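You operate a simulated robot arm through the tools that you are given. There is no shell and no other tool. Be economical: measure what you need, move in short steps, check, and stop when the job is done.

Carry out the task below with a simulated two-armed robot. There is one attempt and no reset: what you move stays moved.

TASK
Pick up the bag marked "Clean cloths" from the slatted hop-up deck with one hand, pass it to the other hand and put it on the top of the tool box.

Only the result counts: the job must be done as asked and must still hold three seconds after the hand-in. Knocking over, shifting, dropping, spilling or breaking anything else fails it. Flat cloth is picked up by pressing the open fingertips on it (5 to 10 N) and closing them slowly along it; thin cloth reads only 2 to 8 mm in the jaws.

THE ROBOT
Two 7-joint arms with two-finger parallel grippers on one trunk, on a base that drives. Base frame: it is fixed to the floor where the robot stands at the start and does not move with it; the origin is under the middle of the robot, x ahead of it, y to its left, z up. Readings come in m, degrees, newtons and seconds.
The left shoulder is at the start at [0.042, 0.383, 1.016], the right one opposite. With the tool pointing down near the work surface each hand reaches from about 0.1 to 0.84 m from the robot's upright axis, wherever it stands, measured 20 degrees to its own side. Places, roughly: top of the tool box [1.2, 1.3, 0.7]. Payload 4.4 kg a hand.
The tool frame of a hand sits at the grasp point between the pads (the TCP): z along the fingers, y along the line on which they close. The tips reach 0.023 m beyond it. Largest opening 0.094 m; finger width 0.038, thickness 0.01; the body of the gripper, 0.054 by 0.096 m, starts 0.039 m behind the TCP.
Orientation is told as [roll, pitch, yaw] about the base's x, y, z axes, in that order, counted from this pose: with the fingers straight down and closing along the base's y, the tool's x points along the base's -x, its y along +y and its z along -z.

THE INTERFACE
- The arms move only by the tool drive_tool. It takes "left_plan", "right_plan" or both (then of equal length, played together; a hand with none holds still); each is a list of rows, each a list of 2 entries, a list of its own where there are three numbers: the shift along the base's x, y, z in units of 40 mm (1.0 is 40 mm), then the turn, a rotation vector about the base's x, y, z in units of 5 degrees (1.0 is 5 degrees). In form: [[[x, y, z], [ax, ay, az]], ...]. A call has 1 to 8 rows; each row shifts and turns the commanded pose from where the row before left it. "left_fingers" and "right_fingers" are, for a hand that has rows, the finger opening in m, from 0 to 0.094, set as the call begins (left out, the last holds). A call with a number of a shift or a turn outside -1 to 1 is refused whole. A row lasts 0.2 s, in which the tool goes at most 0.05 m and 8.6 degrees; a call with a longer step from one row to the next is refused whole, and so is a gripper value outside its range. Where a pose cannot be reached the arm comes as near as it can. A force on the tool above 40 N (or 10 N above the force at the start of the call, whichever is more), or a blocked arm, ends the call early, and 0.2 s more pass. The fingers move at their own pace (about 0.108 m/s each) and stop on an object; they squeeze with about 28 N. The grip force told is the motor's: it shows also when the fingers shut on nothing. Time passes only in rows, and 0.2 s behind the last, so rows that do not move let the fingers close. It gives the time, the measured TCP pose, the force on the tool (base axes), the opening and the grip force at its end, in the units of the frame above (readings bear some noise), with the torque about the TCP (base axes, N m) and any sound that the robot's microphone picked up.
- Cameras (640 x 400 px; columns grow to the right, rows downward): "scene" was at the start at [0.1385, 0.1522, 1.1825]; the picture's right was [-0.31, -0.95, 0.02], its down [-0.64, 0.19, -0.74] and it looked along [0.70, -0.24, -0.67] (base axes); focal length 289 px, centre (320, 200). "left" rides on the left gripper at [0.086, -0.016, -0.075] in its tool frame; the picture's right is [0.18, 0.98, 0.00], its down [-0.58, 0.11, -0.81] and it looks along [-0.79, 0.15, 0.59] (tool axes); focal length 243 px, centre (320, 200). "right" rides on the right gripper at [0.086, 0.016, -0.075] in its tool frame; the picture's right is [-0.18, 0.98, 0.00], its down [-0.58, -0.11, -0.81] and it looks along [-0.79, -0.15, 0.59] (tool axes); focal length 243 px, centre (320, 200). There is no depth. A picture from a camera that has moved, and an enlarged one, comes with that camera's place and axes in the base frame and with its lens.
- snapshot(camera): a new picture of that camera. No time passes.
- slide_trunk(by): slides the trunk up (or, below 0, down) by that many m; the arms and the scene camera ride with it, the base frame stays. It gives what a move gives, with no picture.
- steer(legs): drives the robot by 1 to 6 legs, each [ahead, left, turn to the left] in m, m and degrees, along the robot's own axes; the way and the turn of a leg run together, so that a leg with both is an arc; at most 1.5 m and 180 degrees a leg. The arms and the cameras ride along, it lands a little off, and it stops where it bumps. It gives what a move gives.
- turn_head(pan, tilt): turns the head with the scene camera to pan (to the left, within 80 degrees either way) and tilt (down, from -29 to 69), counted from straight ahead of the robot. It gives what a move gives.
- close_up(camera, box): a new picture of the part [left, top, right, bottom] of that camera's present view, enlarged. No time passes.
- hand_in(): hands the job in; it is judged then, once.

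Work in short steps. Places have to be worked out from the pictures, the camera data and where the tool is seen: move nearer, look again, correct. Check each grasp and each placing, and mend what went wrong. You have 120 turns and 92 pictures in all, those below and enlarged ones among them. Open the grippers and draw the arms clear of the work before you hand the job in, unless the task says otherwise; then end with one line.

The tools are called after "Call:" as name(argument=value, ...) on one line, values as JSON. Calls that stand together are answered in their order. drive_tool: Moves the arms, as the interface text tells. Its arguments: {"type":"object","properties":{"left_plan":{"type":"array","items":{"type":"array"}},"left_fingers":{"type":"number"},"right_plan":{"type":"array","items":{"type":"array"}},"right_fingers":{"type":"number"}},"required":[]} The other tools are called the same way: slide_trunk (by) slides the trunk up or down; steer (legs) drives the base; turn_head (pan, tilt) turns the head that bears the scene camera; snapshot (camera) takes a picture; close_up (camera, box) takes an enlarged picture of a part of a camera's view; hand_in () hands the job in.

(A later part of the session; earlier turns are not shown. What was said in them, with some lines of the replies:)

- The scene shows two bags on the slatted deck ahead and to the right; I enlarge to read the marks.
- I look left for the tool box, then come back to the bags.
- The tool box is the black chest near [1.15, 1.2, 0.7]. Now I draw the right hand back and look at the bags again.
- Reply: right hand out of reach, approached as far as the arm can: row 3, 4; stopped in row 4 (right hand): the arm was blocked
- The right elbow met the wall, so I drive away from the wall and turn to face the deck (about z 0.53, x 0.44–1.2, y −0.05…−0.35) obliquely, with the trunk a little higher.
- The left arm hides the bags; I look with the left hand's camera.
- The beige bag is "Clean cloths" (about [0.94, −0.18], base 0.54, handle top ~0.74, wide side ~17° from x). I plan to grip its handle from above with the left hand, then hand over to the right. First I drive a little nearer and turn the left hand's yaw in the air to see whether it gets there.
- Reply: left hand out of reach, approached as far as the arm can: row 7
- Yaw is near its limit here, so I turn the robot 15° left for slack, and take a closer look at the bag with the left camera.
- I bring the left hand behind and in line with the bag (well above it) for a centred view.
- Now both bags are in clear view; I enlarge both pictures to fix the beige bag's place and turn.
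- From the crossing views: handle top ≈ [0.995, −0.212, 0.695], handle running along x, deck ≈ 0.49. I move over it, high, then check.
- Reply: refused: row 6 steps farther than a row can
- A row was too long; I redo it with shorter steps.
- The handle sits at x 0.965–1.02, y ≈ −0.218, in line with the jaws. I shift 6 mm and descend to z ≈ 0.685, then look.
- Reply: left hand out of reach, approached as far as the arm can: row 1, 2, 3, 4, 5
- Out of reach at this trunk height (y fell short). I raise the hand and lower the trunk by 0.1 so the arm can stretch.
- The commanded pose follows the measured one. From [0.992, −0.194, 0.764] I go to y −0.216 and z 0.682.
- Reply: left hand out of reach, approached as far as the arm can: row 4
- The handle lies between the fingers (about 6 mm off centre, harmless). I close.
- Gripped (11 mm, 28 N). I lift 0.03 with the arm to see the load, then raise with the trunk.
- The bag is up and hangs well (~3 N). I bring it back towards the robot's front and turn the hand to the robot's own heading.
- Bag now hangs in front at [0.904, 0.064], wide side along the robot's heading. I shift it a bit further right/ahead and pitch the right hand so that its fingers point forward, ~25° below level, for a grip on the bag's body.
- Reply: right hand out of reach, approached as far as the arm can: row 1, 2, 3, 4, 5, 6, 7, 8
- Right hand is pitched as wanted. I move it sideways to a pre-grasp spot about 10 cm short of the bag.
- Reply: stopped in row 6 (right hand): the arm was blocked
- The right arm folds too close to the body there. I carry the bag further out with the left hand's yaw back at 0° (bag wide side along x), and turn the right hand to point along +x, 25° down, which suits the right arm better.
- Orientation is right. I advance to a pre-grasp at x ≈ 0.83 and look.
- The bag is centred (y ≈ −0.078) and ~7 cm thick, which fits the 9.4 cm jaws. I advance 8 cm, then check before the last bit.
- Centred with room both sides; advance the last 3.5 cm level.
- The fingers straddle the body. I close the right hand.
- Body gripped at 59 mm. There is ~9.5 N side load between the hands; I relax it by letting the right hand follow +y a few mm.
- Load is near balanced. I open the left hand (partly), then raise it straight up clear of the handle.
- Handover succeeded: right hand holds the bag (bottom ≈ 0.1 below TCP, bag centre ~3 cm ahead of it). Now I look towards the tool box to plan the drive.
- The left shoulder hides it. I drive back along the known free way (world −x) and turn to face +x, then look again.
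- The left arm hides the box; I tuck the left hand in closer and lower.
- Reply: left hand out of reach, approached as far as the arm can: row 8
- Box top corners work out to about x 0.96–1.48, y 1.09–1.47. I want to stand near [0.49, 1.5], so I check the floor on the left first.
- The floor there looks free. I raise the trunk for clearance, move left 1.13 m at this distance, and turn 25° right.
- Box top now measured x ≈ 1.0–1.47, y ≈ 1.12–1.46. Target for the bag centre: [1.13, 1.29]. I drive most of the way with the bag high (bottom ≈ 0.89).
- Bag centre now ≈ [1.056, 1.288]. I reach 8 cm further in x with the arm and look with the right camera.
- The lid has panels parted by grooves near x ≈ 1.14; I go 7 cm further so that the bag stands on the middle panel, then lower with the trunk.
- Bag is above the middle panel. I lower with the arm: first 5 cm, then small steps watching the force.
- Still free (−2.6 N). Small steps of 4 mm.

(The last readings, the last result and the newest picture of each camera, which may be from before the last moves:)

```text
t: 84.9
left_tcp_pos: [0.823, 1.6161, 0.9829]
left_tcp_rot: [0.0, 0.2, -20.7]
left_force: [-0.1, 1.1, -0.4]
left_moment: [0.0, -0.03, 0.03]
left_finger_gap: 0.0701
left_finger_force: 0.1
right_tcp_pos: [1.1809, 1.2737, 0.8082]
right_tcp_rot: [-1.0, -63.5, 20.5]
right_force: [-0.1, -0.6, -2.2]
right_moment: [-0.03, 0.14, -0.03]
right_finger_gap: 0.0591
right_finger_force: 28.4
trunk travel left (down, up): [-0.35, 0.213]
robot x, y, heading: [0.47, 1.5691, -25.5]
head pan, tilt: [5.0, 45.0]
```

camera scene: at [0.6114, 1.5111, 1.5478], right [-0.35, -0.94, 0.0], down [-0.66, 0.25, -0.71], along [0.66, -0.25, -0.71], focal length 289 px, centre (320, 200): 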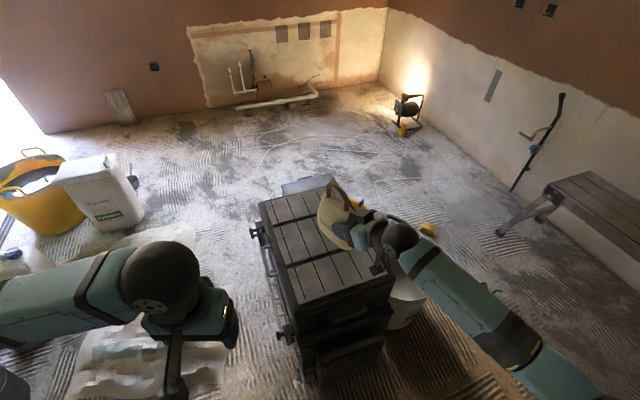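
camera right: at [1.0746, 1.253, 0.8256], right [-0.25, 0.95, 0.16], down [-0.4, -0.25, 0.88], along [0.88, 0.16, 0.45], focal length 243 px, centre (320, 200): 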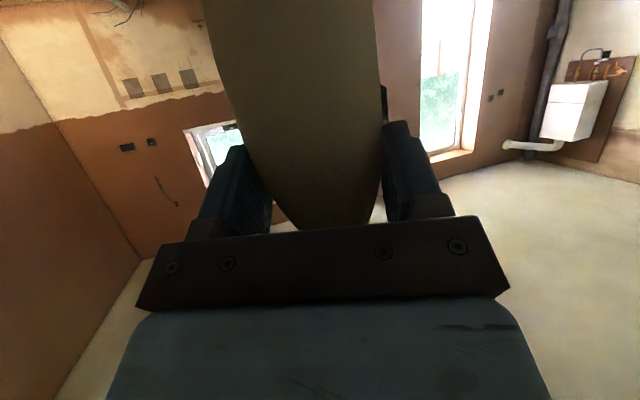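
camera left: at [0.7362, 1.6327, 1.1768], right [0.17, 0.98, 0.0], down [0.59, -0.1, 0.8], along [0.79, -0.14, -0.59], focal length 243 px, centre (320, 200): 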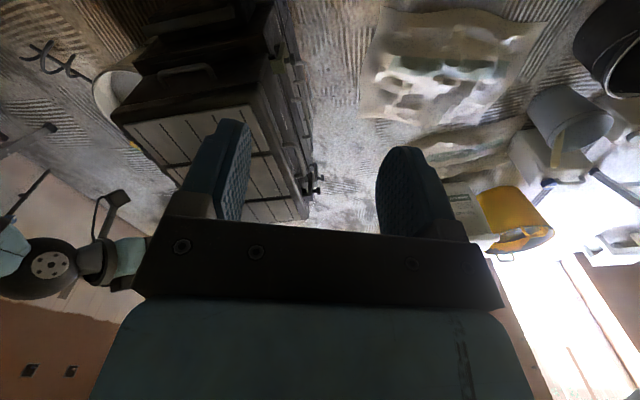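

Still no contact at TCP 0.808; I go on.

Call:
drive_tool(right_plan=[[[0, 0, -0.1], [0, 0, 0]], [[0, 0, -0.1], [0, 0, 0]], [[0, 0, 0], [0, 0, 0]]])

Call:
close_up(camera="scene", box=[300, 130, 420, 250])

```text
t: 85.7
left_tcp_pos: [0.8209, 1.616, 0.9838]
left_tcp_rot: [-0.1, 0.0, -20.8]
left_force: [-0.4, 0.5, 0.7]
left_moment: [0.0, 0.02, 0.01]
left_finger_gap: 0.07
left_finger_force: 0.1
right_tcp_pos: [1.1795, 1.273, 0.8049]
right_tcp_rot: [-1.4, -64.0, 20.8]
right_force: [-6.0, -5.6, 20.3]
right_moment: [0.47, -0.63, -0.08]
right_finger_gap: 0.059
right_finger_force: 27.8
trunk travel left (down, up): [-0.35, 0.213]
robot x, y, heading: [0.4706, 1.5669, -25.3]
head pan, tilt: [5.0, 45.0]
```

```text
3.33 times, centred on (360, 190) of scene
camera zoom: at [0.6076, 1.5117, 1.4285], right [-0.35, -0.94, 0.0], down [-0.66, 0.25, -0.71], along [0.66, -0.25, -0.71], focal length 964 px, centre (187, 233)
```

zoom: 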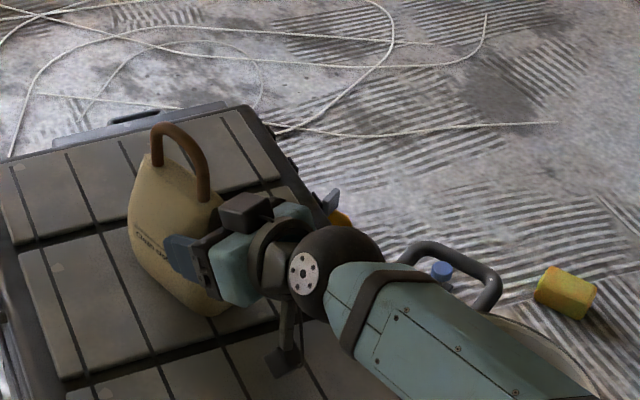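

The bag's far bottom edge is on the lid (lid ≈ 0.707; 20 N up). I ease off 2 mm and check.

Call:
drive_tool(right_plan=[[[0, 0, 0.06], [0, 0, 0]], [[0, 0, 0], [0, 0, 0]]])

Call:
close_up(camera="left", box=[80, 80, 280, 230])

```text
t: 86.3
left_tcp_pos: [0.8224, 1.6166, 0.9829]
left_tcp_rot: [-0.1, 0.1, -20.8]
left_force: [0.4, 0.4, 0.6]
left_moment: [-0.02, -0.03, -0.01]
left_finger_gap: 0.0701
left_finger_force: 0.1
right_tcp_pos: [1.1789, 1.2735, 0.8046]
right_tcp_rot: [-1.3, -63.7, 20.8]
right_force: [-0.3, -7.5, 16.9]
right_moment: [0.06, -0.57, -0.28]
right_finger_gap: 0.059
right_finger_force: 28.6
trunk travel left (down, up): [-0.35, 0.213]
robot x, y, heading: [0.4705, 1.5684, -25.6]
head pan, tilt: [5.0, 45.0]
```

```text
2.67 times, centred on (180, 155) of left
camera zoom: at [0.7347, 1.6329, 1.0573], right [0.17, 0.98, 0.0], down [0.58, -0.1, 0.81], along [0.79, -0.14, -0.59], focal length 647 px, centre (693, 320)
```

zoom: 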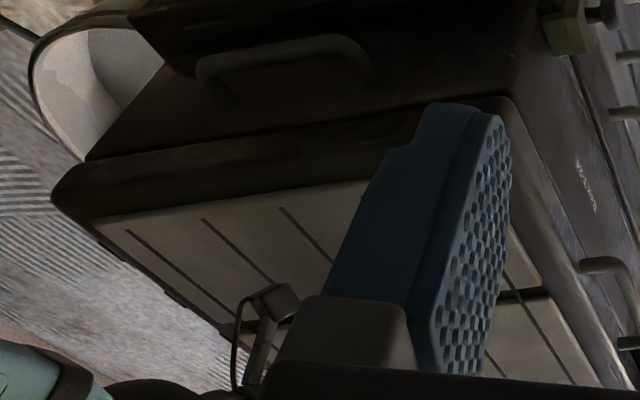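

Still 17 N; ease a further 3 mm.

Call:
drive_tool(right_plan=[[[0, 0, 0.07], [0, 0, 0]], [[0, 0, 0], [0, 0, 0]]])

```text
t: 86.9
left_tcp_pos: [0.822, 1.6169, 0.9827]
left_tcp_rot: [0.0, 0.2, -20.5]
left_force: [0.3, -0.3, -0.5]
left_moment: [0.01, 0.01, -0.02]
left_finger_gap: 0.07
left_finger_force: 0.0
right_tcp_pos: [1.1784, 1.2755, 0.8052]
right_tcp_rot: [-1.0, -63.4, 20.6]
right_force: [1.1, 0.2, 3.4]
right_moment: [0.24, -0.34, -0.03]
right_finger_gap: 0.0589
right_finger_force: 28.1
trunk travel left (down, up): [-0.35, 0.213]
robot x, y, heading: [0.4686, 1.5699, -25.4]
head pan, tilt: [5.0, 45.0]
```

Light contact now. I open in stages.

Call:
drive_tool(right_plan=[[[0, 0, 0], [0, 0, 0]], [[0, 0, 0], [0, 0, 0]]], right_fingers=0.064)

Call:
drive_tool(right_plan=[[[0, 0, 0], [0, 0, 0]], [[0, 0, 0], [0, 0, 0]], [[0, 0, 0], [0, 0, 0]]], right_fingers=0.094)

Call:
close_up(camera="scene", box=[300, 130, 420, 250])

Call:
snapshot(camera="right")

```text
t: 87.5
left_tcp_pos: [0.8241, 1.6172, 0.9822]
left_tcp_rot: [-0.1, 0.3, -20.7]
left_force: [0.2, -0.1, -0.4]
left_moment: [0.04, 0.01, 0.04]
left_finger_gap: 0.07
left_finger_force: 0.0
right_tcp_pos: [1.1805, 1.2741, 0.8056]
right_tcp_rot: [-0.9, -63.5, 20.6]
right_force: [0.8, -0.2, -0.1]
right_moment: [0.02, 0.01, 0.01]
right_finger_gap: 0.064
right_finger_force: 0.0
trunk travel left (down, up): [-0.35, 0.213]
robot x, y, heading: [0.4702, 1.5693, -25.4]
head pan, tilt: [5.0, 45.0]
```

```text
t: 88.3
left_tcp_pos: [0.8242, 1.6156, 0.9822]
left_tcp_rot: [0.0, 0.1, -20.6]
left_force: [0.6, 0.2, 0.1]
left_moment: [0.02, 0.0, -0.03]
left_finger_gap: 0.0702
left_finger_force: 0.1
right_tcp_pos: [1.1793, 1.2731, 0.8057]
right_tcp_rot: [-1.1, -63.5, 20.5]
right_force: [0.0, -0.6, -0.3]
right_moment: [-0.01, 0.04, 0.0]
right_finger_gap: 0.094
right_finger_force: 0.1
trunk travel left (down, up): [-0.35, 0.213]
robot x, y, heading: [0.4729, 1.5695, -25.7]
head pan, tilt: [5.0, 45.0]
```

```text
3.33 times, centred on (360, 190) of scene
camera zoom: at [0.611, 1.5114, 1.4278], right [-0.35, -0.94, 0.0], down [-0.66, 0.25, -0.71], along [0.66, -0.25, -0.71], focal length 964 px, centre (187, 233)
```

zoom: 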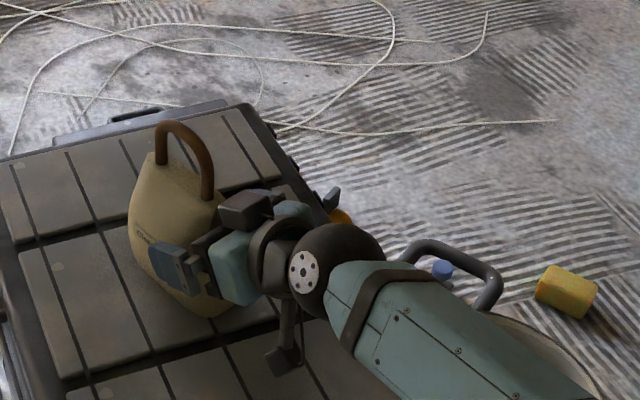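

```text
27 pictures are left
camera right: at [1.0747, 1.2533, 0.7611], right [-0.25, 0.95, 0.16], down [-0.4, -0.25, 0.88], along [0.88, 0.16, 0.45], focal length 243 px, centre (320, 200)
```

right: 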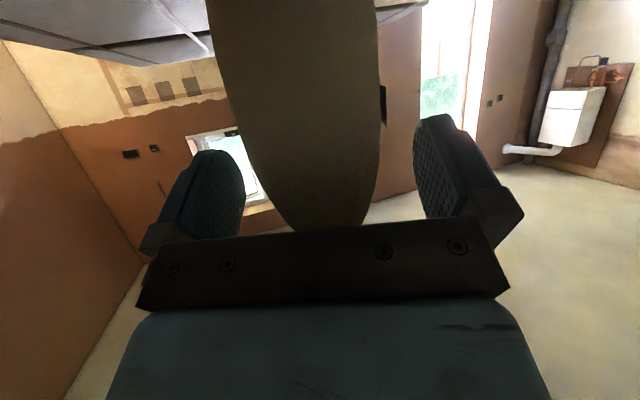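

The bag stands by itself. I draw the right hand straight back along its pointing direction.

Call:
drive_tool(right_plan=[[[-0.47, -0.175, 0], [0, 0, 0]], [[-0.47, -0.175, 0], [0, 0, 0]], [[-0.7, -0.26, 0], [0, 0, 0]], [[-0.7, -0.26, 0], [0, 0, 0]], [[-0.7, -0.26, 0.3], [0, 0, 0]], [[-0.5, -0.2, 0.5], [0, 0, 0]], [[-0.3, -0.1, 0.7], [0, 0, 0]]])

Call:
snapshot(camera="scene")

Call:
snapshot(camera="right")

```text
t: 89.9
left_tcp_pos: [0.8232, 1.6166, 0.9831]
left_tcp_rot: [0.0, 0.2, -20.6]
left_force: [0.3, 0.1, 0.5]
left_moment: [0.02, -0.01, -0.02]
left_finger_gap: 0.07
left_finger_force: 0.1
right_tcp_pos: [1.0259, 1.2155, 0.8646]
right_tcp_rot: [-1.0, -63.5, 20.5]
right_force: [-0.2, 1.4, 0.0]
right_moment: [-0.03, 0.0, 0.01]
right_finger_gap: 0.094
right_finger_force: 0.1
trunk travel left (down, up): [-0.35, 0.213]
robot x, y, heading: [0.4676, 1.5664, -25.5]
head pan, tilt: [5.0, 45.0]
```

```text
26 pictures are left
camera scene: at [0.6105, 1.5114, 1.4278], right [-0.35, -0.94, 0.0], down [-0.66, 0.25, -0.71], along [0.66, -0.25, -0.71], focal length 289 px, centre (320, 200)
```

scene: 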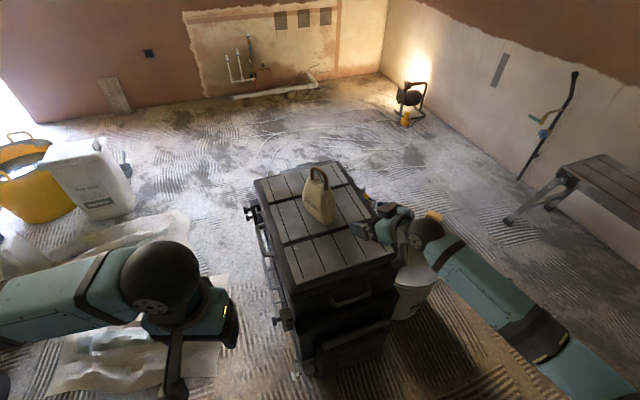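

```text
25 pictures are left
camera right: at [0.9214, 1.1946, 0.8203], right [-0.25, 0.95, 0.16], down [-0.4, -0.25, 0.88], along [0.88, 0.16, 0.45], focal length 243 px, centre (320, 200)
```

right: 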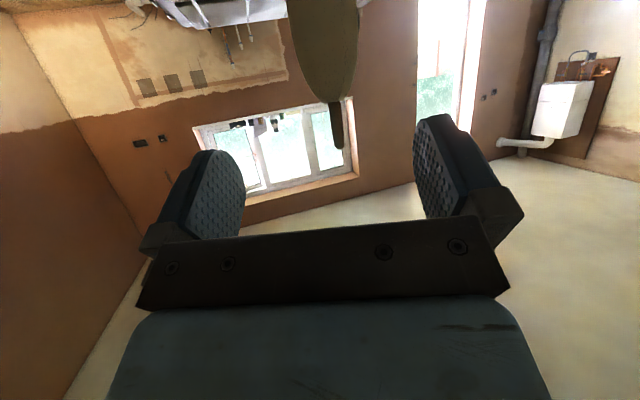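

The bag stands upright on the lid. I back the robot off to clear both arms, and check once more.

Call:
steer(legs=[[-0.25, -0.1, 0]])

Call:
snapshot(camera="scene")

```text
t: 91.8
left_tcp_pos: [0.5576, 1.6311, 0.9836]
left_tcp_rot: [0.0, 0.2, -21.0]
left_force: [0.5, -0.8, -1.0]
left_moment: [-0.02, -0.01, -0.02]
left_finger_gap: 0.07
left_finger_force: 0.0
right_tcp_pos: [0.7589, 1.2282, 0.8655]
right_tcp_rot: [-1.1, -63.7, 20.3]
right_force: [0.3, -0.2, -0.4]
right_moment: [0.0, 0.0, 0.02]
right_finger_gap: 0.0942
right_finger_force: 0.1
trunk travel left (down, up): [-0.35, 0.213]
robot x, y, heading: [0.2061, 1.5834, -26.0]
head pan, tilt: [5.0, 45.0]
```

```text
24 pictures are left
camera scene: at [0.3443, 1.5279, 1.4279], right [-0.35, -0.94, 0.0], down [-0.66, 0.25, -0.71], along [0.66, -0.25, -0.71], focal length 289 px, centre (320, 200)
```

scene: 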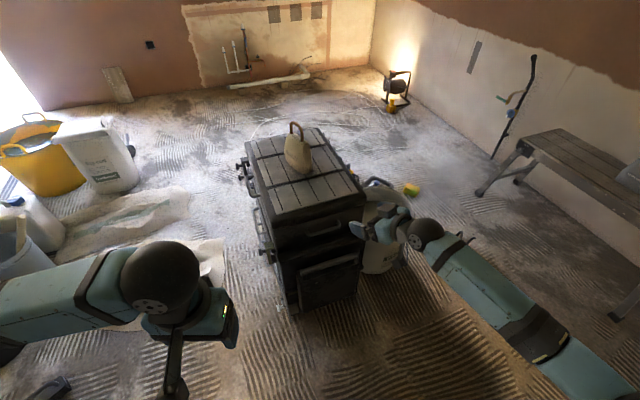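

The bag stands on the tool box, both hands are open and clear, and nothing else appears disturbed; I hand in.

Call:
hand_in()

```text
The job is handed in.
```

The "Clean cloths" bag was picked up with the left hand, passed to the right hand and set standing on the lid of the tool box; both grippers are open and clear, and the job is handed in.
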